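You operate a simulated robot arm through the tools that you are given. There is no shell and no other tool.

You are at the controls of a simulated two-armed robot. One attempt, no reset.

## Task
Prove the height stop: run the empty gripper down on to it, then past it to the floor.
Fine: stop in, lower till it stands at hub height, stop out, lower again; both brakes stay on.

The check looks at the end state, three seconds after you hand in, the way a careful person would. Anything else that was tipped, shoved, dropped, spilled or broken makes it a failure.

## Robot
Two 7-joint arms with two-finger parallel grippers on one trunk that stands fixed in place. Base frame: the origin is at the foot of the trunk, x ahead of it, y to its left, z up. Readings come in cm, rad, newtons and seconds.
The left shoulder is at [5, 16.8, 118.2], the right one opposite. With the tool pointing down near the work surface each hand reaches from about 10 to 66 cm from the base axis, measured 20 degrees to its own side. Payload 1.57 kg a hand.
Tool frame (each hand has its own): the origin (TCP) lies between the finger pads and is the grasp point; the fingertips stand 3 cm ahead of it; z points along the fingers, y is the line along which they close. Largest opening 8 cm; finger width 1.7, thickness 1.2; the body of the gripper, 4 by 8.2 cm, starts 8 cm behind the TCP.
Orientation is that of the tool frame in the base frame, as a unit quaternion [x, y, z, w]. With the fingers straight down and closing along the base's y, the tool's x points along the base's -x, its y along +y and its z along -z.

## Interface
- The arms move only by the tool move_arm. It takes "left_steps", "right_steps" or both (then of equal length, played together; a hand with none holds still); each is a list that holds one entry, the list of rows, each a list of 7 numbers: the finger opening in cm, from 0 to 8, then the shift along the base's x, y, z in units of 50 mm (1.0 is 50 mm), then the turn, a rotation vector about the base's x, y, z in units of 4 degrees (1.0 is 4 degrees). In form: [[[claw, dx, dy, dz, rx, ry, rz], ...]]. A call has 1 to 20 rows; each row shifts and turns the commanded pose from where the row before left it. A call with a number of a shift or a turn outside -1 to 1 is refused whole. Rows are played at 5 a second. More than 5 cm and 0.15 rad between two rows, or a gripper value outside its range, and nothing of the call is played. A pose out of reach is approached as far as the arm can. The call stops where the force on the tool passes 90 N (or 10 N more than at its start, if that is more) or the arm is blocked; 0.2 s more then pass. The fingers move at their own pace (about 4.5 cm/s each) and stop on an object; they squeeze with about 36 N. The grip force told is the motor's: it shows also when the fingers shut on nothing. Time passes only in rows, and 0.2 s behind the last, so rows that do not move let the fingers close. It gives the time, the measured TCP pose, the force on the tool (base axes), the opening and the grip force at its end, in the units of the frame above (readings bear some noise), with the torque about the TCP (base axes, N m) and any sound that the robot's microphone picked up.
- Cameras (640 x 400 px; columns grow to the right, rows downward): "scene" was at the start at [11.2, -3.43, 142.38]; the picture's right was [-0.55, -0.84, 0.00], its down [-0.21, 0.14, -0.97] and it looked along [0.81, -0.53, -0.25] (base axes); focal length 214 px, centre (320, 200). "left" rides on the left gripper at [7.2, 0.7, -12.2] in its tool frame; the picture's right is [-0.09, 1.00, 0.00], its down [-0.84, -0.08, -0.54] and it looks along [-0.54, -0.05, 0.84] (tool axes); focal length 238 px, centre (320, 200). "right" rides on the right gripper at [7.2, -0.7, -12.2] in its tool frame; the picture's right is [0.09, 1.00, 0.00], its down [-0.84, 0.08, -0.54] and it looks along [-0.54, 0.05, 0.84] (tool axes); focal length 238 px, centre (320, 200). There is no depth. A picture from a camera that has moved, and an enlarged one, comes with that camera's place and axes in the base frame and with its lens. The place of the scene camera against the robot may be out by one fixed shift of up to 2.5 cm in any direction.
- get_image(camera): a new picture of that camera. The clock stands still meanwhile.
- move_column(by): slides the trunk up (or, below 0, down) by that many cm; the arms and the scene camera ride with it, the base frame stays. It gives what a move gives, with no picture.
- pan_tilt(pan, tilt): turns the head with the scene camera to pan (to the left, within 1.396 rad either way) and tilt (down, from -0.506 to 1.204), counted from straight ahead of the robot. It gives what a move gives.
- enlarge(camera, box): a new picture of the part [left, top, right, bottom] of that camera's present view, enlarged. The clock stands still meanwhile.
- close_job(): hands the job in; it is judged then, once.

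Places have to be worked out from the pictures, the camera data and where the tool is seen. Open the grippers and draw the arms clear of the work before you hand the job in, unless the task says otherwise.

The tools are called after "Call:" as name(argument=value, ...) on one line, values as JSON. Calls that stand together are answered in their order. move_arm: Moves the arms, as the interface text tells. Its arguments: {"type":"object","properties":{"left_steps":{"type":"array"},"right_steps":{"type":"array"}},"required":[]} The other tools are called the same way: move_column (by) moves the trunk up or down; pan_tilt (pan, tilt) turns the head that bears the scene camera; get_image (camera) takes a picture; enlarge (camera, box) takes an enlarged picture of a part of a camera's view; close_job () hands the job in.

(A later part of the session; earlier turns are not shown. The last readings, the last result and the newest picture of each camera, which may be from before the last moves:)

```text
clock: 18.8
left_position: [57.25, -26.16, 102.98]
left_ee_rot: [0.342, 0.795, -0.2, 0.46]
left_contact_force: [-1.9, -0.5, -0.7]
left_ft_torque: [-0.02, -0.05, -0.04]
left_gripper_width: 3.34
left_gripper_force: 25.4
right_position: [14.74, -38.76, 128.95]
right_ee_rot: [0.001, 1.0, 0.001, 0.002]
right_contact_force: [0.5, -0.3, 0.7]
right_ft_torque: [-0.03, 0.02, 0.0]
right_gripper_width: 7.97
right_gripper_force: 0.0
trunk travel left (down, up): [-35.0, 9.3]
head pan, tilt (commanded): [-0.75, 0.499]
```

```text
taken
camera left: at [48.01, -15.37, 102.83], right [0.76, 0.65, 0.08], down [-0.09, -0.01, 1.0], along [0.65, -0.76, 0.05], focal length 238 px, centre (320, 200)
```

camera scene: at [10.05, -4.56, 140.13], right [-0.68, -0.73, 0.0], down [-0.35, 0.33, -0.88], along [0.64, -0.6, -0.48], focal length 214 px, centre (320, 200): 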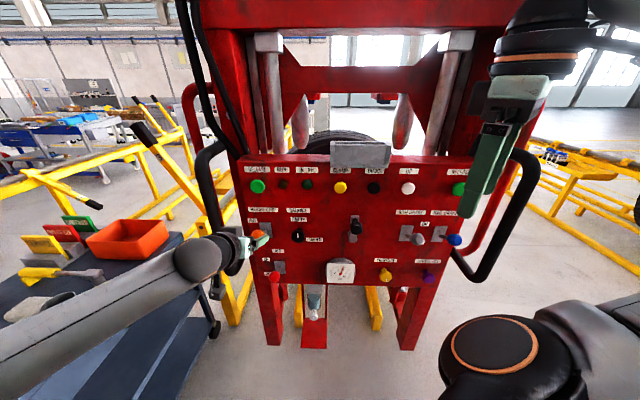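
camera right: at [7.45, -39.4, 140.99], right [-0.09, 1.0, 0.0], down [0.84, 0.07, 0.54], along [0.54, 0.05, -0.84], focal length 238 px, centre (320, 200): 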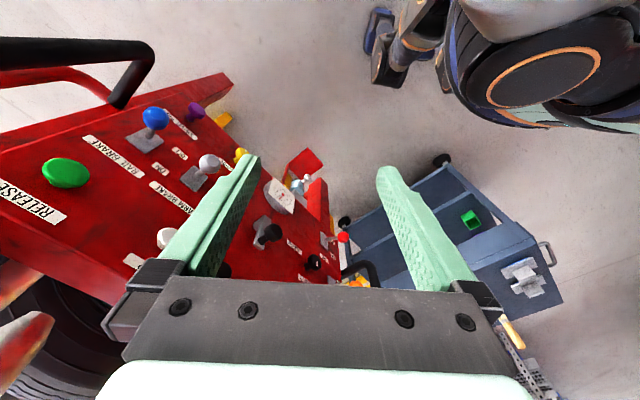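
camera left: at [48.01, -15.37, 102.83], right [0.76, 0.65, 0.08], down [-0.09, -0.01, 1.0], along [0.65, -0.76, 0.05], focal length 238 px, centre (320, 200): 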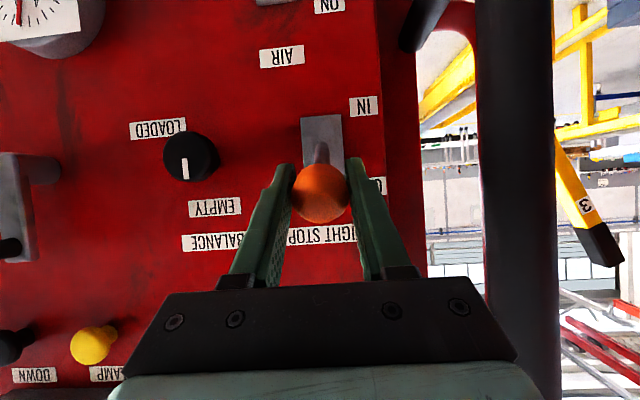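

The fingers hold the ball at 3.3 cm opening. I swing the lever down along its arc (about 8 cm, from +27° to −27°).

Call:
move_arm(left_steps=[[[0, -0.061, 0.064, -0.2, 0, 0, 0], [0, -0.041, 0.043, -0.206, 0, 0, 0], [0, -0.023, 0.025, -0.196, 0, 0, 0], [0, -0.008, 0.009, -0.198, 0, 0, 0], [0, 0.008, -0.009, -0.198, 0, 0, 0], [0, 0.023, -0.025, -0.196, 0, 0, 0], [0, 0.041, -0.043, -0.206, 0, 0, 0], [0, 0.061, -0.064, -0.2, 0, 0, 0], [0, 0, 0, 0, 0, 0, 0]]])

Call:
get_image(camera="left")

Call:
enlarge(camera="scene", box=[180, 190, 300, 280])

```text
clock: 20.8
left_position: [57.17, -26.04, 94.95]
left_ee_rot: [0.341, 0.796, -0.198, 0.46]
left_contact_force: [-0.3, 0.0, 0.7]
left_ft_torque: [-0.02, 0.01, -0.05]
left_gripper_width: 0.02
left_gripper_force: 20.9
right_position: [14.8, -38.61, 128.86]
right_ee_rot: [0.001, 1.0, 0.001, 0.001]
right_contact_force: [0.6, 1.1, 0.1]
right_ft_torque: [-0.01, 0.02, 0.0]
right_gripper_width: 7.99
right_gripper_force: 0.0
trunk travel left (down, up): [-35.0, 9.3]
head pan, tilt (commanded): [-0.75, 0.499]
```

```text
taken
camera left: at [48.03, -15.28, 94.73], right [0.75, 0.65, 0.08], down [-0.09, -0.01, 1.0], along [0.65, -0.76, 0.05], focal length 238 px, centre (320, 200)
```

left: 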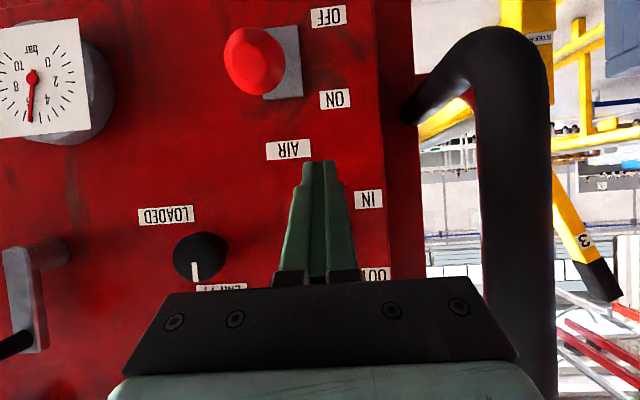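

```text
4.44 times, centred on (240, 235) of scene
camera zoom: at [10.03, -4.52, 140.14], right [-0.68, -0.73, 0.0], down [-0.35, 0.33, -0.88], along [0.64, -0.6, -0.48], focal length 953 px, centre (676, 44)
```

zoom: 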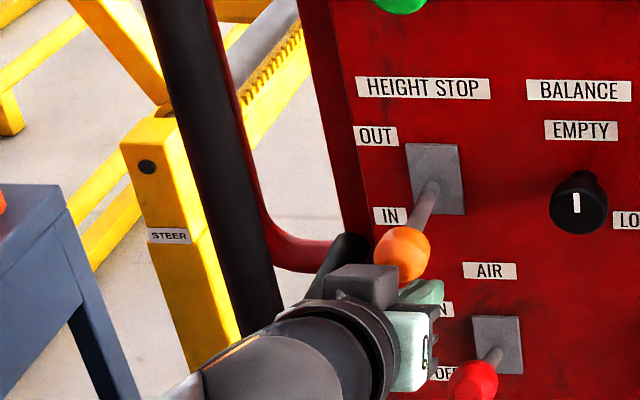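

The ball slipped out of the grip part-way: the lever seems to stand about level, not yet at IN. I back the closed fingers out along their own axis and look at the lever.

Call:
move_arm(left_steps=[[[0, -0.298, 0.314, 0.25, 0, 0, 0], [0, -0.298, 0.314, 0.25, 0, 0, 0], [0, -0.298, 0.314, 0.25, 0, 0, 0], [0, -0.298, 0.314, 0.25, 0, 0, 0], [0, -0.298, 0.314, 0.25, 0, 0, 0], [0, -0.298, 0.314, 0.25, 0, 0, 0]]])

Call:
get_image(camera="left")

Call:
enlarge(camera="scene", box=[220, 190, 340, 280])

```text
clock: 22.2
left_position: [48.58, -16.58, 102.47]
left_ee_rot: [0.341, 0.796, -0.198, 0.459]
left_contact_force: [0.0, 0.1, 0.3]
left_ft_torque: [0.01, -0.02, 0.0]
left_gripper_width: 0.02
left_gripper_force: 21.4
right_position: [14.76, -38.84, 128.94]
right_ee_rot: [0.002, 1.0, 0.001, 0.001]
right_contact_force: [0.2, -0.1, 1.2]
right_ft_torque: [0.0, 0.0, 0.03]
right_gripper_width: 7.98
right_gripper_force: 0.1
trunk travel left (down, up): [-35.0, 9.3]
head pan, tilt (commanded): [-0.75, 0.499]
```

```text
taken
camera left: at [39.29, -5.8, 102.22], right [0.75, 0.65, 0.08], down [-0.09, -0.01, 1.0], along [0.65, -0.76, 0.05], focal length 238 px, centre (320, 200)
```

left: 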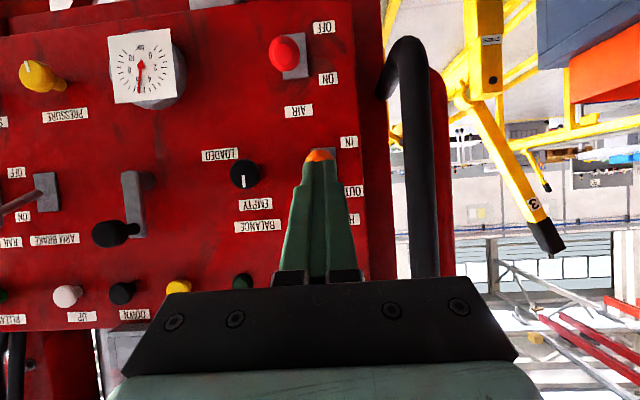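

```text
4.44 times, centred on (280, 235) of scene
camera zoom: at [10.02, -4.5, 140.14], right [-0.68, -0.73, 0.0], down [-0.35, 0.33, -0.88], along [0.64, -0.6, -0.48], focal length 953 px, centre (498, 44)
```

zoom: 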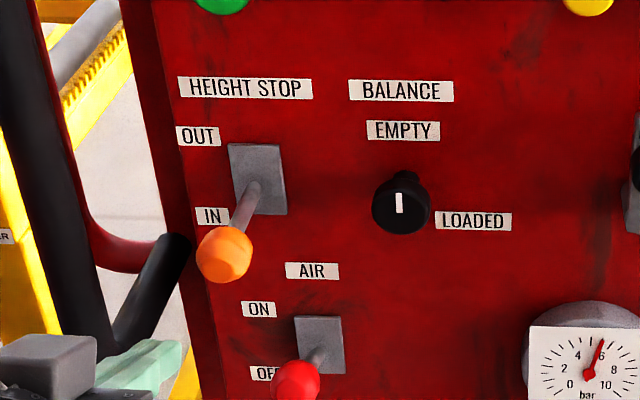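

The lever appears to stand near level, between OUT and IN. I raise the hand so that I can see the lever freely and then push it down from above with closed fingers.

Call:
move_arm(left_steps=[[[0, 0, 0, 0.5, 0, 0, 0], [0, 0, 0, 0.5, 0, 0, 0], [0, 0, 0, 0.54, 0, 0, 0], [0, 0, 0, 0, 0, 0, 0]]])

Call:
get_image(camera="left")

Call:
enlarge(camera="left", box=[220, 20, 380, 180])

```text
clock: 23.2
left_position: [48.39, -16.54, 110.22]
left_ee_rot: [0.341, 0.795, -0.198, 0.46]
left_contact_force: [-0.3, 0.4, 0.9]
left_ft_torque: [-0.03, 0.01, -0.02]
left_gripper_width: 0.01
left_gripper_force: 20.8
right_position: [14.78, -38.85, 128.91]
right_ee_rot: [0.001, 1.0, 0.001, 0.001]
right_contact_force: [0.4, -0.6, 0.5]
right_ft_torque: [0.01, 0.02, -0.03]
right_gripper_width: 7.99
right_gripper_force: 0.0
trunk travel left (down, up): [-35.0, 9.3]
head pan, tilt (commanded): [-0.75, 0.499]
```

```text
taken
camera left: at [39.19, -5.8, 110.05], right [0.75, 0.65, 0.08], down [-0.09, -0.01, 1.0], along [0.65, -0.76, 0.05], focal length 238 px, centre (320, 200)
```

left: 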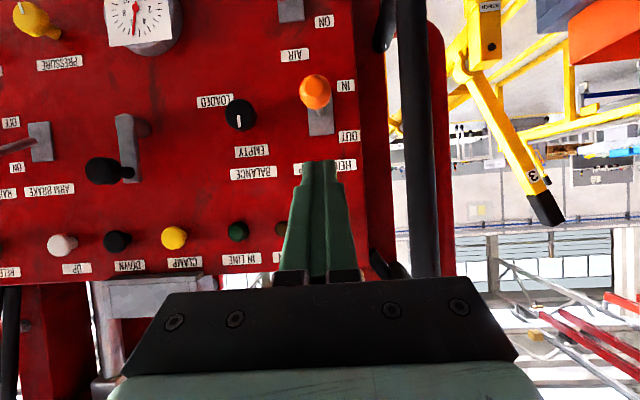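

```text
2.50 times, centred on (300, 100) of left
camera zoom: at [39.19, -5.8, 110.05], right [0.75, 0.65, 0.08], down [-0.09, -0.01, 1.0], along [0.65, -0.76, 0.05], focal length 596 px, centre (370, 450)
```

zoom: 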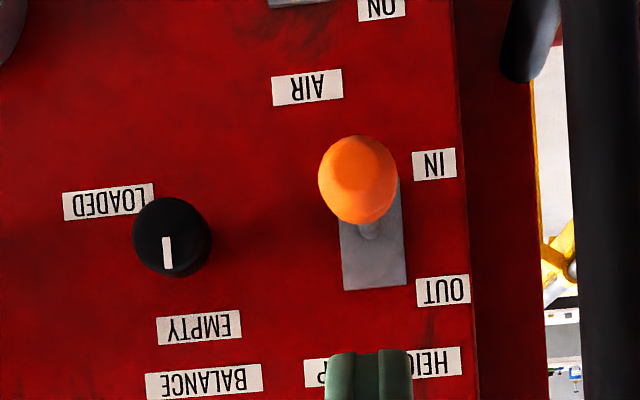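

The ball is at z ≈ 99.6, level with its pivot, so the lever stands half-way. I move the closed fingers in over the ball (axis about 2 cm clear of its top), then push it down.

Call:
move_arm(left_steps=[[[0, 0.289, -0.304, -0.242, 0, 0, 0], [0, 0.289, -0.304, -0.242, 0, 0, 0], [0, 0.289, -0.304, -0.242, 0, 0, 0], [0, 0.289, -0.304, -0.242, 0, 0, 0], [0, 0.289, -0.304, -0.242, 0, 0, 0], [0, 0.289, -0.304, -0.242, 0, 0, 0], [0, 0, 0, 0, 0, 0, 0]]])

Call:
get_image(camera="left")

Call:
enlarge(camera="scene", box=[180, 190, 300, 280])

```text
clock: 24.8
left_position: [56.89, -25.91, 102.86]
left_ee_rot: [0.342, 0.795, -0.199, 0.46]
left_contact_force: [-0.2, 0.8, -0.8]
left_ft_torque: [-0.01, 0.02, 0.01]
left_gripper_width: 0.0
left_gripper_force: 21.5
right_position: [14.8, -38.64, 128.87]
right_ee_rot: [0.001, 1.0, 0.001, 0.0]
right_contact_force: [-0.4, 0.2, -0.1]
right_ft_torque: [0.0, -0.02, 0.04]
right_gripper_width: 7.99
right_gripper_force: 0.1
trunk travel left (down, up): [-35.0, 9.3]
head pan, tilt (commanded): [-0.75, 0.499]
```

```text
taken
camera left: at [47.66, -15.12, 102.68], right [0.75, 0.65, 0.08], down [-0.09, -0.01, 1.0], along [0.65, -0.76, 0.05], focal length 238 px, centre (320, 200)
```

left: 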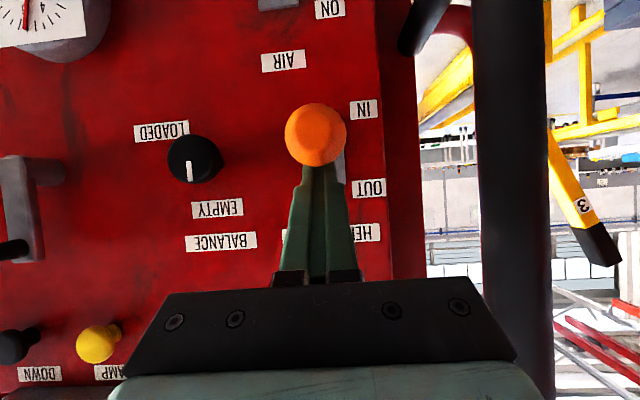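

```text
4.44 times, centred on (240, 235) of scene
camera zoom: at [10.03, -4.51, 140.14], right [-0.68, -0.73, 0.0], down [-0.35, 0.33, -0.88], along [0.64, -0.6, -0.48], focal length 953 px, centre (676, 44)
```

zoom: 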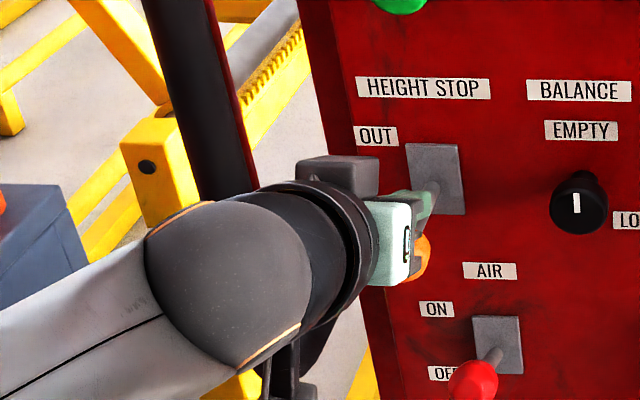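

The closed fingers lie right above the ball, aligned with it. I push straight down in small rows, about 4.8 cm.

Call:
move_arm(left_steps=[[[0, 0, 0, -0.16, 0, 0, 0], [0, 0, 0, -0.16, 0, 0, 0], [0, 0, 0, -0.16, 0, 0, 0], [0, 0, 0, -0.16, 0, 0, 0], [0, 0, 0, -0.16, 0, 0, 0], [0, 0, 0, -0.16, 0, 0, 0]]])

Call:
get_image(camera="left")

Call:
enlarge(camera="scene", box=[180, 190, 300, 280])

```text
clock: 26.2
left_position: [56.77, -25.69, 99.93]
left_ee_rot: [0.34, 0.788, -0.203, 0.472]
left_contact_force: [-5.6, 8.0, 56.1]
left_ft_torque: [-0.75, -0.73, 0.07]
left_gripper_width: 0.0
left_gripper_force: 21.4
right_position: [14.14, -38.41, 129.18]
right_ee_rot: [0.001, 1.0, -0.001, 0.005]
right_contact_force: [-0.4, 0.2, -1.1]
right_ft_torque: [0.0, -0.03, 0.01]
right_gripper_width: 7.99
right_gripper_force: 0.1
trunk travel left (down, up): [-35.0, 9.3]
head pan, tilt (commanded): [-0.75, 0.499]
```

```text
taken
camera left: at [47.7, -14.92, 99.28], right [0.75, 0.65, 0.08], down [-0.11, 0.01, 0.99], along [0.65, -0.76, 0.08], focal length 238 px, centre (320, 200)
```

left: 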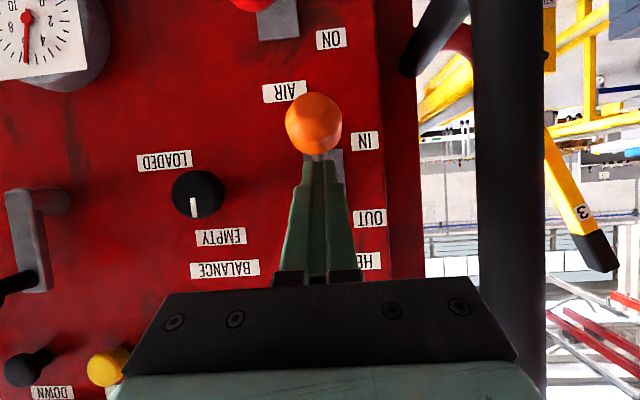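

```text
4.44 times, centred on (240, 235) of scene
camera zoom: at [9.36, -4.15, 140.31], right [-0.68, -0.73, 0.0], down [-0.34, 0.32, -0.88], along [0.65, -0.6, -0.47], focal length 953 px, centre (676, 44)
```

zoom: 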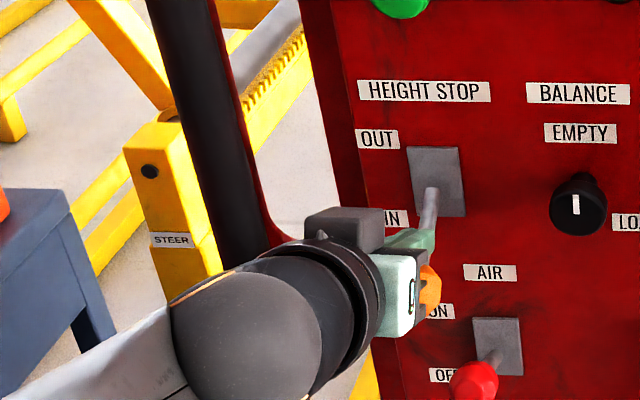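

The force rose to 56 N, and the ball is now at about z 95.8, some 23° below level, so the lever seems to be on its IN end stop. I lift off and back away to check that it stays.

Call:
move_arm(left_steps=[[[0, 0, 0, 0.3, 0, 0, 0], [0, 0, 0, 0.3, 0, 0, 0], [0, -0.298, 0.314, 0.25, 0, 0, 0], [0, -0.298, 0.314, 0.25, 0, 0, 0], [0, -0.298, 0.314, 0.25, 0, 0, 0], [0, -0.298, 0.314, 0.25, 0, 0, 0], [0, -0.298, 0.314, 0.25, 0, 0, 0], [0, 0, 0, 0, 0, 0, 0]]])

Call:
get_image(camera="left")

Call:
enlarge(camera="left", box=[220, 20, 380, 180])

Call:
enlarge(camera="scene", box=[220, 190, 340, 280])

```text
clock: 28.0
left_position: [49.64, -17.73, 107.5]
left_ee_rot: [0.341, 0.796, -0.198, 0.46]
left_contact_force: [0.6, 0.3, 0.0]
left_ft_torque: [-0.02, 0.01, 0.01]
left_gripper_width: 0.01
left_gripper_force: 21.3
right_position: [14.78, -38.8, 128.77]
right_ee_rot: [0.002, 1.0, 0.001, 0.002]
right_contact_force: [-0.4, 0.3, 0.8]
right_ft_torque: [-0.01, 0.02, -0.04]
right_gripper_width: 8.01
right_gripper_force: 0.0
trunk travel left (down, up): [-35.0, 9.3]
head pan, tilt (commanded): [-0.75, 0.499]
```

```text
taken
camera left: at [40.38, -6.96, 107.26], right [0.75, 0.65, 0.08], down [-0.09, -0.01, 1.0], along [0.65, -0.76, 0.05], focal length 238 px, centre (320, 200)
```

left: 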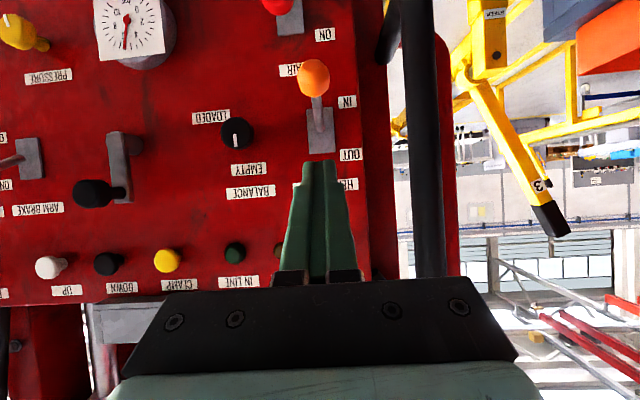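

```text
2.50 times, centred on (300, 100) of left
camera zoom: at [40.38, -6.96, 107.26], right [0.75, 0.65, 0.08], down [-0.09, -0.01, 1.0], along [0.65, -0.76, 0.05], focal length 596 px, centre (370, 450)
```

zoom: 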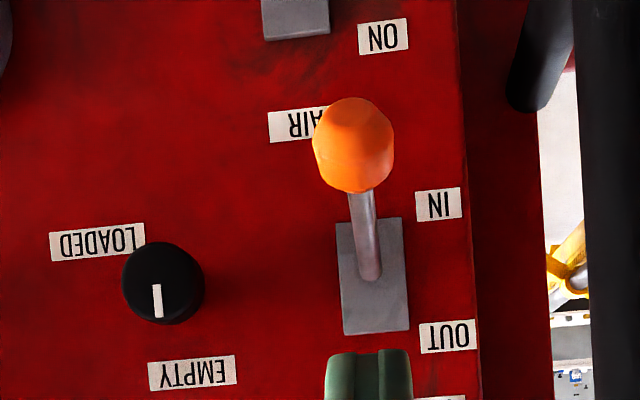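

```text
4.44 times, centred on (280, 235) of scene
camera zoom: at [10.04, -4.54, 140.14], right [-0.68, -0.73, 0.0], down [-0.35, 0.33, -0.88], along [0.64, -0.6, -0.48], focal length 953 px, centre (498, 44)
```

zoom: 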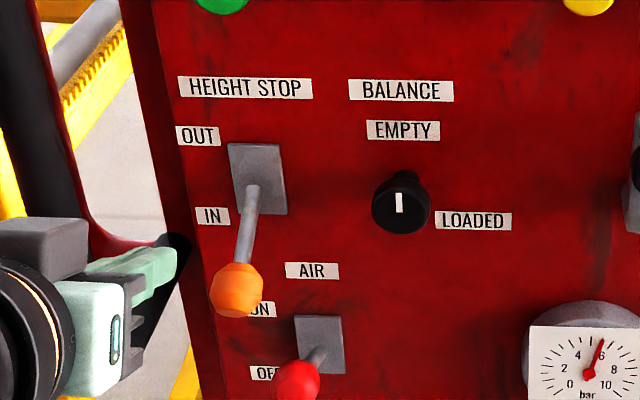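

The orange lever now stands at IN (ball about 25° below level) and stays there. Before moving the left hand across to the DOWN button, I shift the right hand a further 8 cm to the right to give it room.

Call:
move_arm(right_steps=[[[8, 0, -0.4, 0, 0, 0, 0], [8, 0, -0.4, 0, 0, 0, 0], [8, 0, -0.4, 0, 0, 0, 0], [8, 0, -0.4, 0, 0, 0, 0], [8, 0, 0, 0, 0, 0, 0]]])

Call:
get_image(camera="scene")

Call:
get_image(camera="right")

```text
clock: 29.2
left_position: [49.51, -17.58, 107.43]
left_ee_rot: [0.34, 0.795, -0.198, 0.461]
left_contact_force: [0.5, -0.5, 0.2]
left_ft_torque: [-0.01, -0.02, 0.03]
left_gripper_width: 0.0
left_gripper_force: 21.0
right_position: [17.16, -42.96, 126.0]
right_ee_rot: [0.002, 1.0, 0.0, 0.003]
right_contact_force: [0.8, -0.1, -0.2]
right_ft_torque: [-0.03, 0.01, 0.0]
right_gripper_width: 8.03
right_gripper_force: 0.0
right hand out of reach, approached as far as the arm can: row 1, 2, 3, 4
trunk travel left (down, up): [-35.0, 9.3]
head pan, tilt (commanded): [-0.75, 0.499]
```

```text
taken
camera scene: at [10.03, -4.52, 140.14], right [-0.68, -0.73, 0.0], down [-0.35, 0.33, -0.88], along [0.64, -0.6, -0.48], focal length 214 px, centre (320, 200)
```

scene: 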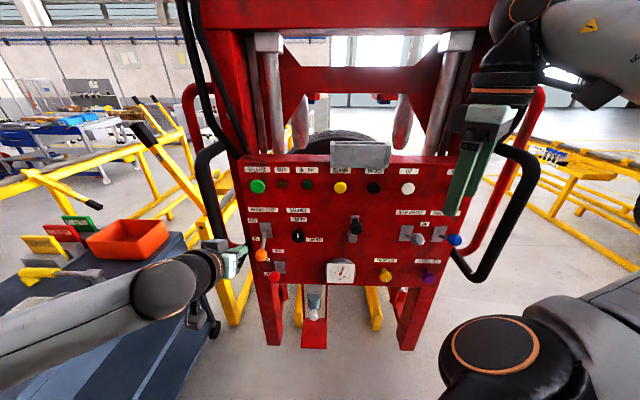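

```text
taken
camera right: at [9.99, -43.59, 138.16], right [-0.09, 1.0, 0.0], down [0.84, 0.07, 0.54], along [0.54, 0.05, -0.84], focal length 238 px, centre (320, 200)
```

right: 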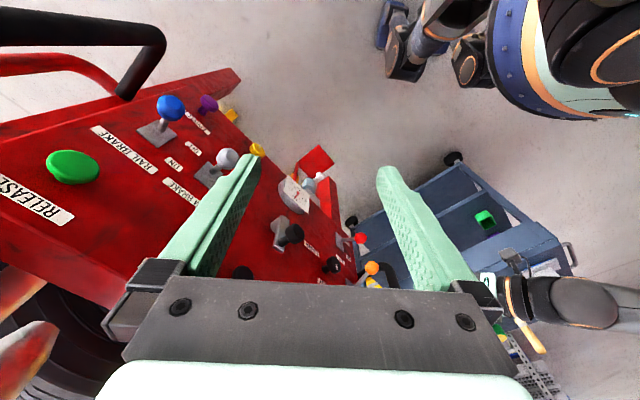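

The right hand is at the edge of its reach there, and the left arm could hardly reach the DOWN button, so I will press DOWN with the right hand (closed fingers, tilted 45°) and keep the left for the stop lever. I yaw the right hand toward the panel at a safe 22 cm distance while the left hand backs off a little.

Call:
move_arm(right_steps=[[[0, 0.135, 0.1, -0.1, 0, 0, -0.967], [0, 0.135, 0.1, -0.1, 0, 0, -0.967], [0, 0.135, 0.1, -0.1, 0, 0, -0.967], [0, 0.135, 0.1, -0.1, 0, 0, -0.967], [0, 0.135, 0.1, -0.1, 0, 0, -0.967], [0, 0.135, 0.1, -0.1, 0, 0, -0.967], [0, 0.135, 0.1, -0.1, 0, 0, -0.967], [0, 0.135, 0.1, -0.1, 0, 0, -0.967], [0, 0.135, 0.1, -0.1, 0, 0, -0.967], [0, 0.135, 0.1, -0.1, 0, 0, -0.967], [0, 0.135, 0.1, -0.1, 0, 0, -0.967], [0, 0.135, 0.1, -0.1, 0, 0, -0.967]]], left_steps=[[[0, -0.068, 0.072, 0, 0, 0, 0], [0, -0.068, 0.072, 0, 0, 0, 0], [0, -0.068, 0.072, 0, 0, 0, 0], [0, -0.068, 0.072, 0, 0, 0, 0], [0, -0.068, 0.072, 0, 0, 0, 0], [0, -0.068, 0.072, 0, 0, 0, 0], [0, -0.068, 0.072, 0, 0, 0, 0], [0, -0.068, 0.072, 0, 0, 0, 0], [0, -0.068, 0.072, 0, 0, 0, 0], [0, -0.068, 0.072, 0, 0, 0, 0], [0, -0.068, 0.072, 0, 0, 0, 0], [0, -0.068, 0.072, 0, 0, 0, 0]]])

Call:
get_image(camera="scene")

Call:
get_image(camera="right")

```text
clock: 31.8
left_position: [45.61, -13.49, 107.4]
left_ee_rot: [0.342, 0.795, -0.199, 0.46]
left_contact_force: [-0.5, -0.2, -0.4]
left_ft_torque: [-0.01, 0.02, 0.0]
left_gripper_width: 0.0
left_gripper_force: 20.7
right_position: [25.48, -37.1, 119.96]
right_ee_rot: [0.397, 0.918, 0.001, 0.001]
right_contact_force: [0.0, 0.2, -0.2]
right_ft_torque: [0.01, 0.0, 0.02]
right_gripper_width: 0.0
right_gripper_force: 21.1
trunk travel left (down, up): [-35.0, 9.3]
head pan, tilt (commanded): [-0.75, 0.499]
```

```text
taken
camera scene: at [10.05, -4.52, 140.14], right [-0.68, -0.73, 0.0], down [-0.35, 0.33, -0.88], along [0.64, -0.6, -0.48], focal length 214 px, centre (320, 200)
```

scene: 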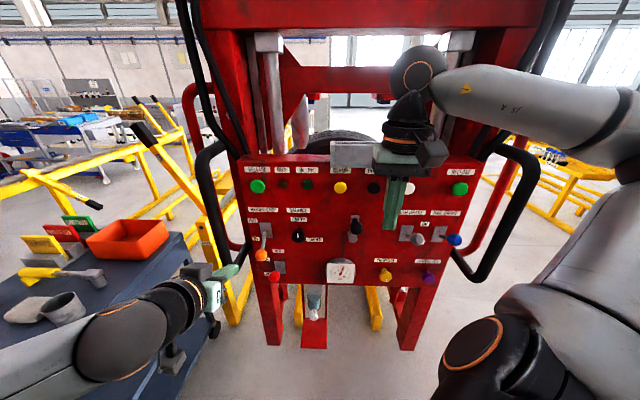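

```text
taken
camera right: at [19.97, -32.11, 132.03], right [0.66, 0.75, 0.0], down [0.63, -0.56, 0.54], along [0.41, -0.36, -0.84], focal length 238 px, centre (320, 200)
```

right: 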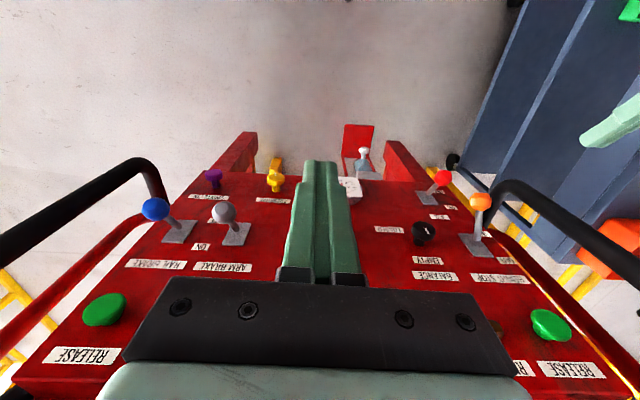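

The right hand faces the panel with its fingers closed. I pitch it 36° and bring its tip to about 6 cm in front of the black DOWN button.

Call:
move_arm(right_steps=[[[0, 0.156, -0.167, -0.057, -0.724, -0.689, 0], [0, 0.156, -0.167, -0.057, -0.724, -0.689, 0], [0, 0.156, -0.167, -0.057, -0.724, -0.689, 0], [0, 0.156, -0.167, -0.057, -0.724, -0.689, 0], [0, 0.156, -0.167, -0.057, -0.724, -0.689, 0], [0, 0.156, -0.167, -0.057, -0.724, -0.689, 0], [0, 0.156, -0.167, -0.057, -0.724, -0.689, 0], [0, 0.156, -0.167, -0.057, -0.724, -0.689, 0], [0, 0.156, -0.167, -0.057, -0.724, -0.689, 0], [0, 0, 0, 0, 0, 0, 0]]])

Call:
get_image(camera="scene")

Call:
get_image(camera="right")

Call:
get_image(camera="left")

```text
clock: 34.0
left_position: [45.49, -13.56, 107.3]
left_ee_rot: [0.34, 0.796, -0.197, 0.46]
left_contact_force: [-0.5, 0.2, 0.0]
left_ft_torque: [0.02, 0.01, 0.01]
left_gripper_width: 0.0
left_gripper_force: 21.5
right_position: [32.69, -44.45, 117.23]
right_ee_rot: [0.376, 0.873, -0.122, 0.285]
right_contact_force: [0.5, -0.7, 0.0]
right_ft_torque: [-0.02, -0.02, 0.02]
right_gripper_width: 0.0
right_gripper_force: 21.1
trunk travel left (down, up): [-35.0, 9.3]
head pan, tilt (commanded): [-0.75, 0.499]
```

```text
taken
camera scene: at [10.03, -4.52, 140.14], right [-0.68, -0.73, 0.0], down [-0.35, 0.33, -0.88], along [0.64, -0.6, -0.48], focal length 214 px, centre (320, 200)
```

scene: 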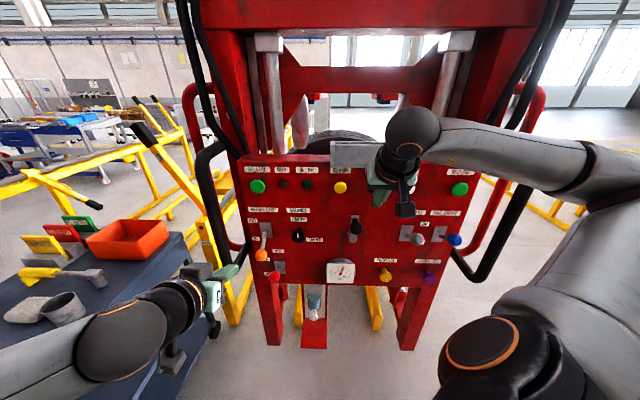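

```text
taken
camera right: at [23.12, -35.45, 122.9], right [0.67, 0.74, -0.05], down [0.3, -0.21, 0.93], along [0.68, -0.64, -0.36], focal length 238 px, centre (320, 200)
```

right: 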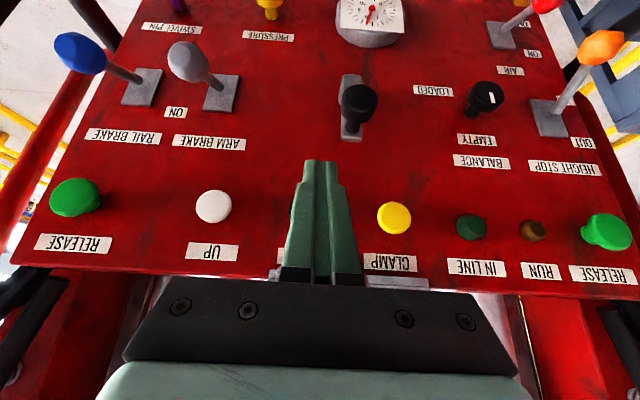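

```text
taken
camera left: at [36.29, -2.8, 107.18], right [0.75, 0.65, 0.08], down [-0.09, -0.01, 1.0], along [0.65, -0.76, 0.05], focal length 238 px, centre (320, 200)
```

left: 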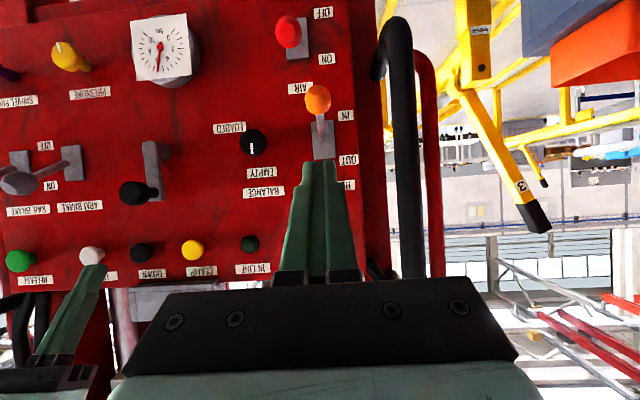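

The buttons read UP u≈16.4, DOWN u≈7.6, CLAMP u≈−1.2 along the panel, with my fingertip at u≈7.0, so I shift 0.6 cm and move in to about 4.5 cm from the panel face. Then I look before pressing.

Call:
move_arm(right_steps=[[[0, 0.178, -0.245, 0.01, 0, 0, 0], [0, 0.178, -0.245, 0.01, 0, 0, 0], [0, 0.178, -0.245, 0.01, 0, 0, 0], [0, 0, 0, 0, 0, 0, 0]]])

Call:
get_image(camera="right")

Call:
enlarge(camera="left", box=[20, 200, 220, 325])

Call:
enlarge(camera="scene", box=[320, 130, 480, 230])

```text
clock: 35.0
left_position: [45.47, -13.56, 107.21]
left_ee_rot: [0.341, 0.796, -0.198, 0.459]
left_contact_force: [-0.7, 0.3, 0.8]
left_ft_torque: [0.0, 0.01, 0.03]
left_gripper_width: 0.0
left_gripper_force: 20.9
right_position: [35.25, -48.22, 117.5]
right_ee_rot: [0.376, 0.873, -0.122, 0.285]
right_contact_force: [-0.1, -0.2, -0.5]
right_ft_torque: [0.02, 0.0, 0.01]
right_gripper_width: 0.03
right_gripper_force: 21.2
trunk travel left (down, up): [-35.0, 9.3]
head pan, tilt (commanded): [-0.75, 0.499]
```

```text
taken
camera right: at [25.76, -39.15, 123.06], right [0.67, 0.74, -0.05], down [0.3, -0.21, 0.93], along [0.68, -0.64, -0.36], focal length 238 px, centre (320, 200)
```

right: 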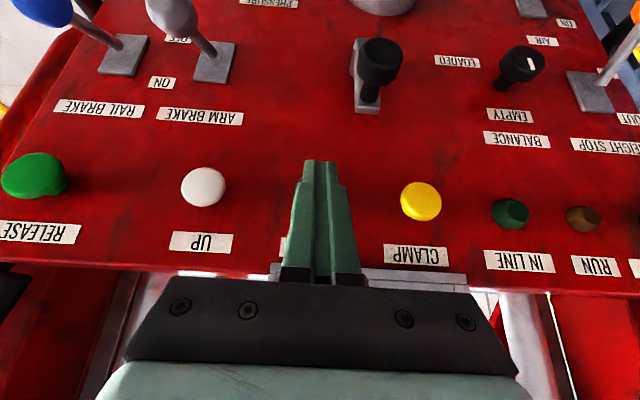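

```text
3.20 times, centred on (120, 262) of left
camera zoom: at [36.29, -2.8, 107.18], right [0.75, 0.65, 0.08], down [-0.09, -0.01, 1.0], along [0.65, -0.76, 0.05], focal length 763 px, centre (960, 0)
```

zoom: 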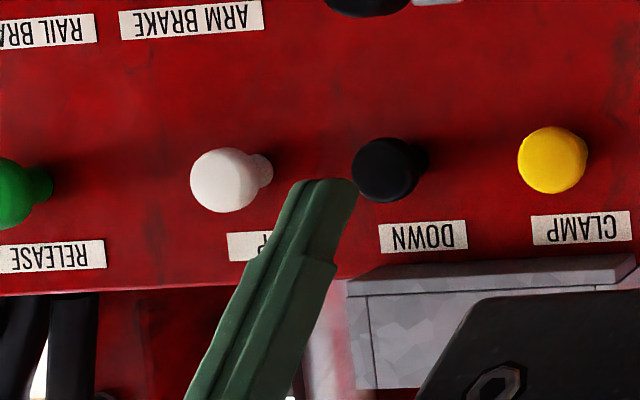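

```text
4.00 times, centred on (400, 180) of scene
camera zoom: at [10.03, -4.52, 140.14], right [-0.68, -0.73, 0.0], down [-0.35, 0.33, -0.88], along [0.64, -0.6, -0.48], focal length 858 px, centre (0, 280)
```

zoom: 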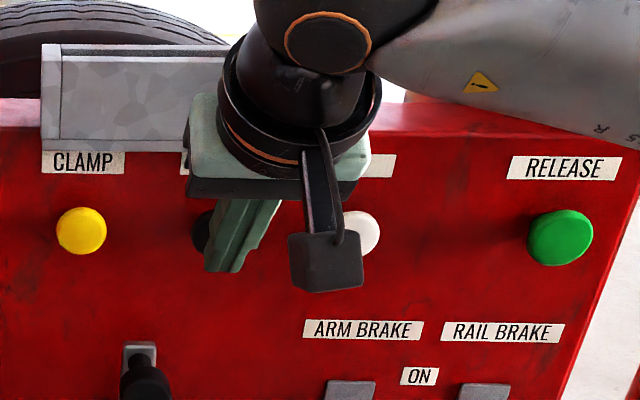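

The fingertip edge is aligned with the DOWN button (z ≈ 115.5, u ≈ 7.7) about 2 cm in front of it. I press about 3.3 cm in, briefly, and withdraw at once since the move starts 1 s after a press.

Call:
move_arm(right_steps=[[[0, 0.227, -0.239, 0, 0, 0, 0], [0, 0.227, -0.239, 0, 0, 0, 0], [0, 0, 0, 0, 0, 0, 0], [0, -0.413, 0.434, 0, 0, 0, 0], [0, -0.413, 0.434, 0, 0, 0, 0], [0, -0.413, 0.434, 0, 0, 0, 0], [0, -0.25, 0.25, 0, 0, 0, 0]]])

Call:
get_image(camera="scene")

Call:
get_image(camera="left")

Call:
get_image(camera="right")

```text
clock: 36.6
left_position: [45.51, -13.62, 107.23]
left_ee_rot: [0.341, 0.796, -0.198, 0.46]
left_contact_force: [-0.2, 0.4, -0.2]
left_ft_torque: [-0.03, 0.01, 0.03]
left_gripper_width: 0.01
left_gripper_force: 21.0
right_position: [30.03, -42.7, 117.42]
right_ee_rot: [0.376, 0.873, -0.121, 0.285]
right_contact_force: [0.0, -0.2, -1.1]
right_ft_torque: [-0.01, 0.01, 0.0]
right_gripper_width: 0.01
right_gripper_force: 21.4
trunk travel left (down, up): [-35.0, 9.3]
head pan, tilt (commanded): [-0.75, 0.499]
heard: click
```

```text
taken
camera scene: at [10.03, -4.52, 140.14], right [-0.68, -0.73, 0.0], down [-0.35, 0.33, -0.88], along [0.64, -0.6, -0.48], focal length 214 px, centre (320, 200)
```

scene: 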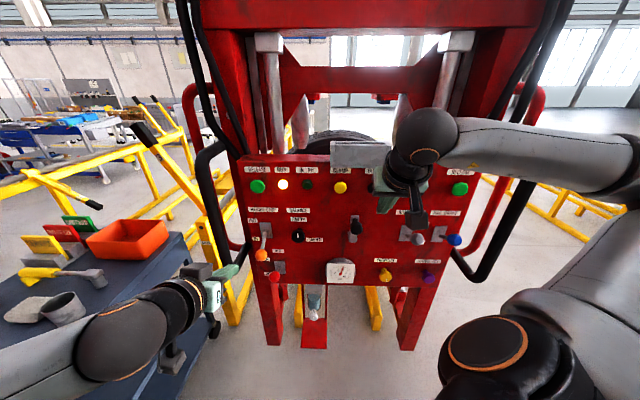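

```text
taken
camera left: at [36.29, -2.8, 107.18], right [0.75, 0.65, 0.08], down [-0.09, -0.01, 1.0], along [0.65, -0.76, 0.05], focal length 238 px, centre (320, 200)
```

left: 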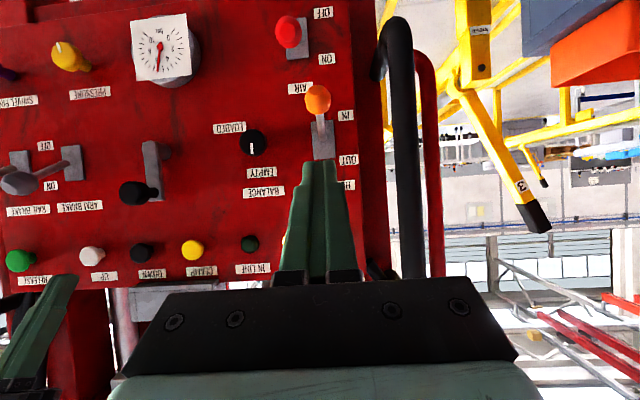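

```text
taken
camera right: at [20.51, -33.72, 123.05], right [0.67, 0.74, -0.05], down [0.3, -0.21, 0.93], along [0.68, -0.64, -0.36], focal length 238 px, centre (320, 200)
```

right: 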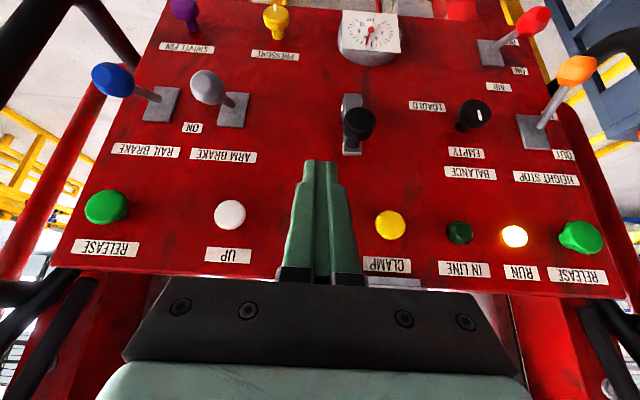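

A click was heard and the RUN lamp is lit, so the press took. I hold still for a second and watch the machine.

Call:
move_arm(right_steps=[[[0, -0.15, 0.15, 0, 0, 0, 0], [0, -0.15, 0.15, 0, 0, 0, 0], [0, 0, 0, 0, 0, 0, 0], [0, 0, 0, 0, 0, 0, 0]]])

Call:
get_image(camera="scene")

Call:
get_image(camera="left")

```text
clock: 37.6
left_position: [45.51, -13.63, 107.34]
left_ee_rot: [0.341, 0.796, -0.199, 0.459]
left_contact_force: [0.1, 0.7, 0.0]
left_ft_torque: [0.04, 0.0, -0.02]
left_gripper_width: 0.01
left_gripper_force: 21.5
right_position: [28.46, -41.13, 117.4]
right_ee_rot: [0.375, 0.874, -0.121, 0.285]
right_contact_force: [0.2, -1.0, -0.1]
right_ft_torque: [0.01, 0.02, 0.02]
right_gripper_width: 0.0
right_gripper_force: 21.5
trunk travel left (down, up): [-35.0, 9.3]
head pan, tilt (commanded): [-0.75, 0.499]
```

```text
taken
camera scene: at [10.03, -4.52, 140.14], right [-0.68, -0.73, 0.0], down [-0.35, 0.33, -0.88], along [0.64, -0.6, -0.48], focal length 214 px, centre (320, 200)
```

scene: 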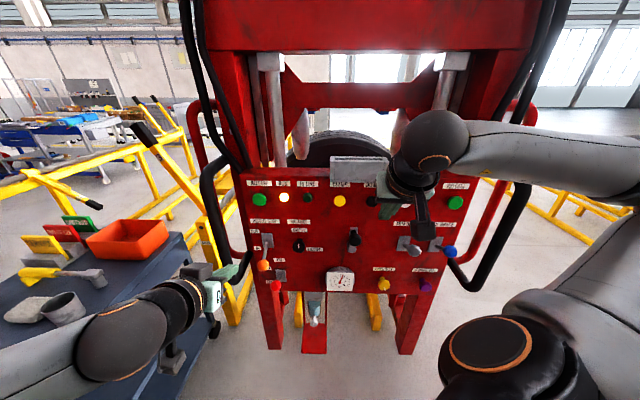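

```text
taken
camera left: at [36.29, -2.8, 107.18], right [0.75, 0.65, 0.08], down [-0.09, -0.01, 1.0], along [0.65, -0.76, 0.05], focal length 238 px, centre (320, 200)
```

left: 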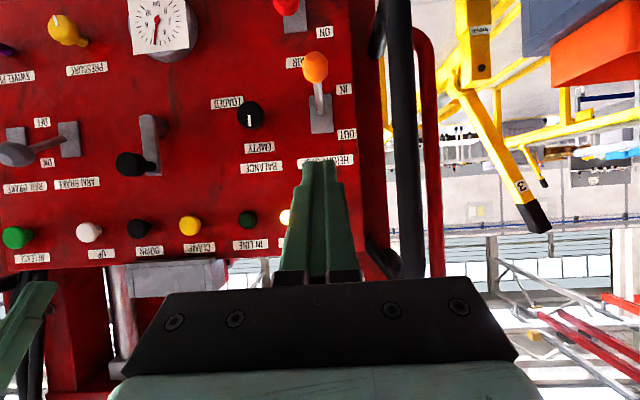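

The whole machine, panel included, is now descending smoothly with nothing of mine in its path. I keep waiting and watching.

Call:
move_arm(right_steps=[[[0, 0, 0, 0, 0, 0, 0], [0, 0, 0, 0, 0, 0, 0], [0, 0, 0, 0, 0, 0, 0], [0, 0, 0, 0, 0, 0, 0], [0, 0, 0, 0, 0, 0, 0]]])

Call:
get_image(camera="scene")

Call:
get_image(camera="left")

```text
clock: 38.8
left_position: [45.42, -13.6, 107.31]
left_ee_rot: [0.341, 0.796, -0.199, 0.46]
left_contact_force: [0.7, -0.7, -0.6]
left_ft_torque: [-0.02, -0.02, 0.01]
left_gripper_width: 0.0
left_gripper_force: 21.2
right_position: [28.5, -41.2, 117.43]
right_ee_rot: [0.375, 0.873, -0.12, 0.286]
right_contact_force: [0.8, 0.4, -0.3]
right_ft_torque: [-0.02, -0.02, 0.02]
right_gripper_width: 0.02
right_gripper_force: 21.4
trunk travel left (down, up): [-35.0, 9.3]
head pan, tilt (commanded): [-0.75, 0.499]
```

```text
taken
camera scene: at [10.03, -4.53, 140.14], right [-0.68, -0.73, 0.0], down [-0.35, 0.33, -0.88], along [0.64, -0.6, -0.48], focal length 214 px, centre (320, 200)
```

scene: 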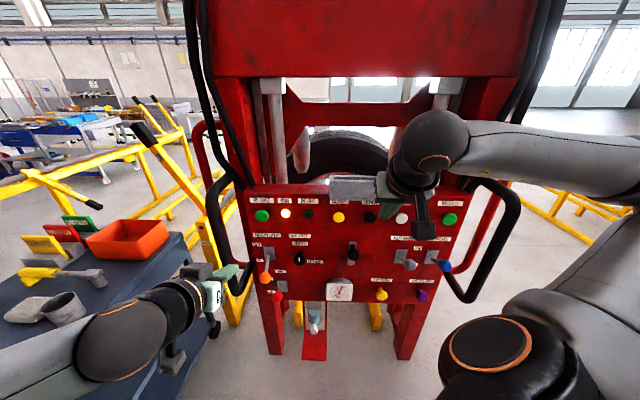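

```text
taken
camera left: at [36.29, -2.8, 107.18], right [0.75, 0.65, 0.08], down [-0.09, -0.01, 1.0], along [0.65, -0.76, 0.05], focal length 238 px, centre (320, 200)
```

left: 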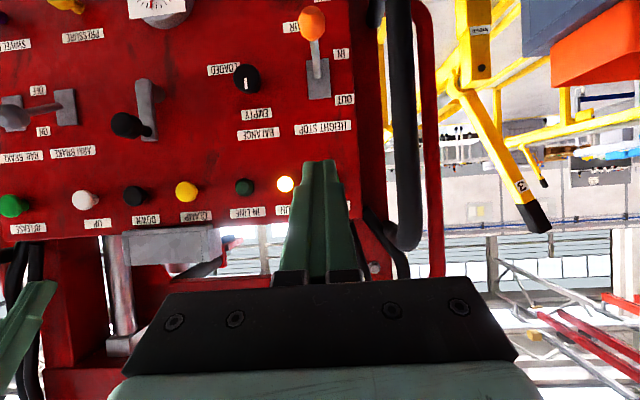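

It descends at about 4.5 cm/s with RUN lit. I keep waiting.

Call:
move_arm(right_steps=[[[0, 0, 0, 0, 0, 0, 0], [0, 0, 0, 0, 0, 0, 0], [0, 0, 0, 0, 0, 0, 0], [0, 0, 0, 0, 0, 0, 0], [0, 0, 0, 0, 0, 0, 0], [0, 0, 0, 0, 0, 0, 0], [0, 0, 0, 0, 0, 0, 0]]])

Call:
get_image(camera="scene")

Call:
get_image(camera="left")

```text
clock: 40.4
left_position: [45.52, -13.52, 107.38]
left_ee_rot: [0.341, 0.796, -0.198, 0.46]
left_contact_force: [-0.9, -0.1, 0.2]
left_ft_torque: [-0.02, -0.01, -0.03]
left_gripper_width: 0.0
left_gripper_force: 20.9
right_position: [28.43, -41.29, 117.3]
right_ee_rot: [0.376, 0.873, -0.121, 0.285]
right_contact_force: [-1.2, 0.5, -0.4]
right_ft_torque: [0.01, -0.02, 0.01]
right_gripper_width: 0.0
right_gripper_force: 21.2
trunk travel left (down, up): [-35.0, 9.3]
head pan, tilt (commanded): [-0.75, 0.499]
```

```text
taken
camera scene: at [10.03, -4.53, 140.14], right [-0.68, -0.73, 0.0], down [-0.35, 0.33, -0.88], along [0.64, -0.6, -0.48], focal length 214 px, centre (320, 200)
```

scene: 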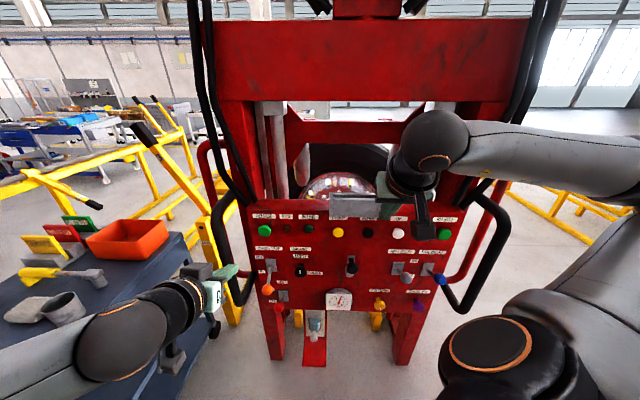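

```text
taken
camera left: at [36.29, -2.8, 107.18], right [0.75, 0.65, 0.08], down [-0.09, -0.01, 1.0], along [0.65, -0.76, 0.05], focal length 238 px, centre (320, 200)
```

left: 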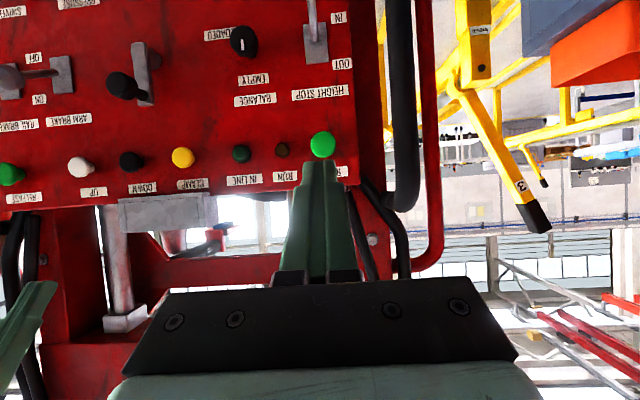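

The RUN lamp is out again and the panel has dropped about 14 cm. I wait a moment to confirm it stands still and enlarge for details.

Call:
move_arm(right_steps=[[[0, 0, 0, 0, 0, 0, 0], [0, 0, 0, 0, 0, 0, 0], [0, 0, 0, 0, 0, 0, 0], [0, 0, 0, 0, 0, 0, 0]]])

Call:
get_image(camera="left")

Call:
enlarge(camera="scene", box=[190, 80, 350, 200])

Call:
enlarge(camera="scene", box=[230, 190, 390, 310])

Call:
enlarge(camera="scene", box=[330, 190, 490, 310])

```text
clock: 41.4
left_position: [45.49, -13.55, 107.41]
left_ee_rot: [0.341, 0.795, -0.198, 0.46]
left_contact_force: [0.1, 0.6, 0.0]
left_ft_torque: [0.02, 0.01, -0.01]
left_gripper_width: 0.0
left_gripper_force: 21.5
right_position: [28.53, -41.2, 117.38]
right_ee_rot: [0.375, 0.874, -0.121, 0.285]
right_contact_force: [0.1, -0.2, -0.7]
right_ft_torque: [0.0, 0.0, 0.0]
right_gripper_width: 0.0
right_gripper_force: 21.4
trunk travel left (down, up): [-35.0, 9.3]
head pan, tilt (commanded): [-0.75, 0.499]
```

```text
taken
camera left: at [36.29, -2.8, 107.17], right [0.75, 0.65, 0.08], down [-0.09, -0.01, 1.0], along [0.65, -0.76, 0.05], focal length 238 px, centre (320, 200)
```

left: 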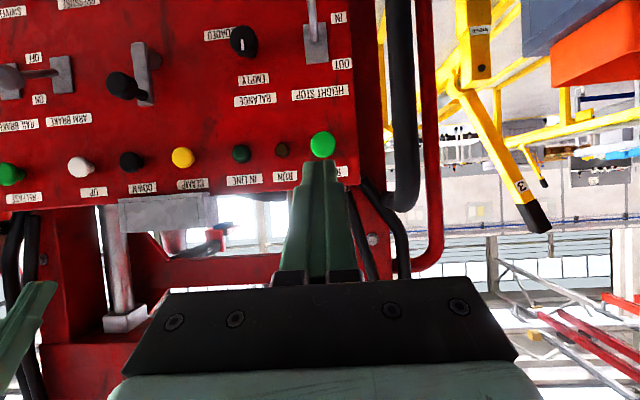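

```text
3.33 times, centred on (270, 140) of scene
camera zoom: at [10.03, -4.53, 140.14], right [-0.68, -0.73, 0.0], down [-0.35, 0.33, -0.88], along [0.64, -0.6, -0.48], focal length 715 px, centre (487, 400)
```

zoom: 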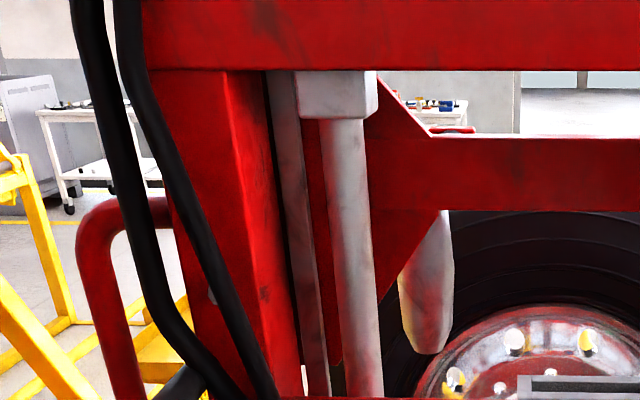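

```text
3.33 times, centred on (310, 250) of scene
camera zoom: at [10.03, -4.53, 140.14], right [-0.68, -0.73, 0.0], down [-0.35, 0.33, -0.88], along [0.64, -0.6, -0.48], focal length 715 px, centre (353, 33)
```

zoom: 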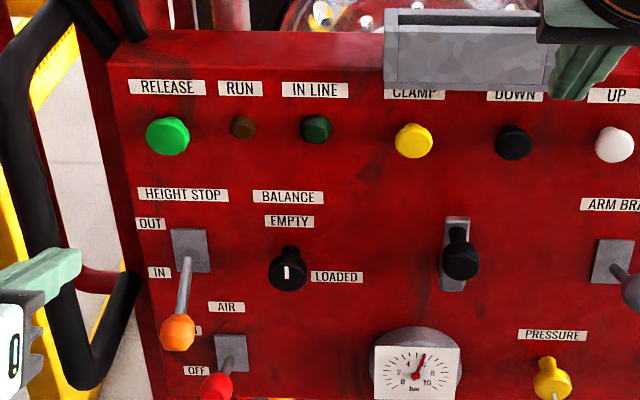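

```text
3.33 times, centred on (410, 250) of scene
camera zoom: at [10.03, -4.53, 140.14], right [-0.68, -0.73, 0.0], down [-0.35, 0.33, -0.88], along [0.64, -0.6, -0.48], focal length 715 px, centre (20, 33)
```

zoom: 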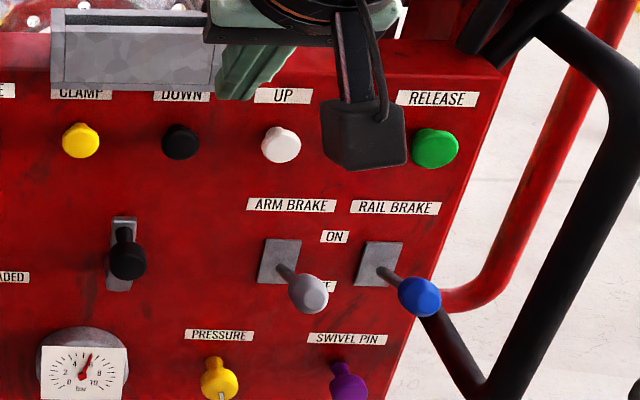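

The gripper stands still with RUN off. Before pulling the stop I want to be sure it is resting on the stop, so I look up at the mast and down at the feet.

Call:
pan_tilt(pan=-0.75, tilt=-0.3)

Call:
get_image(camera="scene")

Call:
pan_tilt(pan=-0.75, tilt=0.9)

Call:
get_image(camera="scene")

```text
clock: 42.5
left_position: [45.58, -13.57, 107.43]
left_ee_rot: [0.341, 0.796, -0.198, 0.46]
left_contact_force: [0.3, 0.3, 0.5]
left_ft_torque: [0.05, 0.0, 0.0]
left_gripper_width: 0.02
left_gripper_force: 21.4
right_position: [28.52, -41.29, 117.43]
right_ee_rot: [0.376, 0.873, -0.121, 0.285]
right_contact_force: [-0.1, 0.5, 0.2]
right_ft_torque: [-0.03, 0.06, -0.04]
right_gripper_width: 0.0
right_gripper_force: 21.1
trunk travel left (down, up): [-35.0, 9.3]
head pan, tilt (commanded): [-0.75, -0.3]
```

```text
taken
camera scene: at [9.13, -3.68, 147.3], right [-0.68, -0.73, 0.0], down [0.22, -0.2, -0.96], along [0.7, -0.65, 0.29], focal length 214 px, centre (320, 200)
```

scene: 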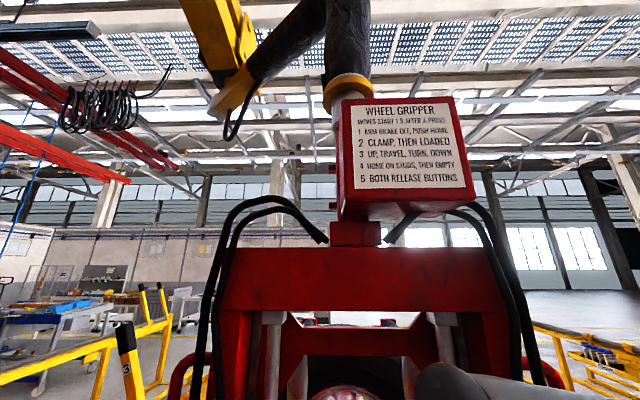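

```text
clock: 43.9
left_position: [45.49, -13.47, 107.4]
left_ee_rot: [0.341, 0.796, -0.198, 0.46]
left_contact_force: [0.5, 0.0, 1.0]
left_ft_torque: [0.03, -0.01, 0.03]
left_gripper_width: 0.0
left_gripper_force: 21.4
right_position: [28.44, -41.1, 117.37]
right_ee_rot: [0.375, 0.873, -0.121, 0.285]
right_contact_force: [-0.1, 0.6, -0.1]
right_ft_torque: [0.02, -0.02, -0.02]
right_gripper_width: 0.02
right_gripper_force: 21.2
trunk travel left (down, up): [-35.0, 9.3]
head pan, tilt (commanded): [-0.75, 0.901]
```

```text
taken
camera scene: at [8.9, -3.47, 136.76], right [-0.68, -0.73, 0.0], down [-0.57, 0.53, -0.62], along [0.45, -0.42, -0.78], focal length 214 px, centre (320, 200)
```

scene: 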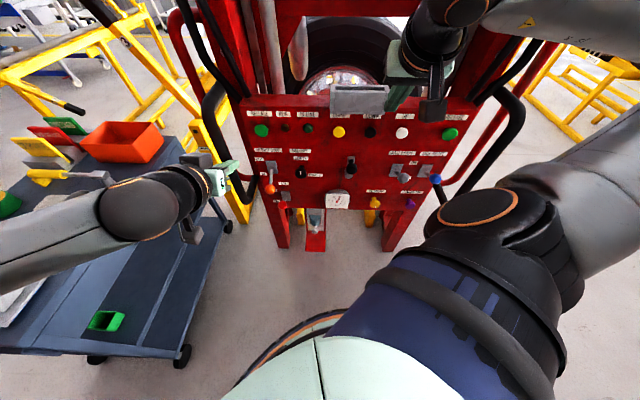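

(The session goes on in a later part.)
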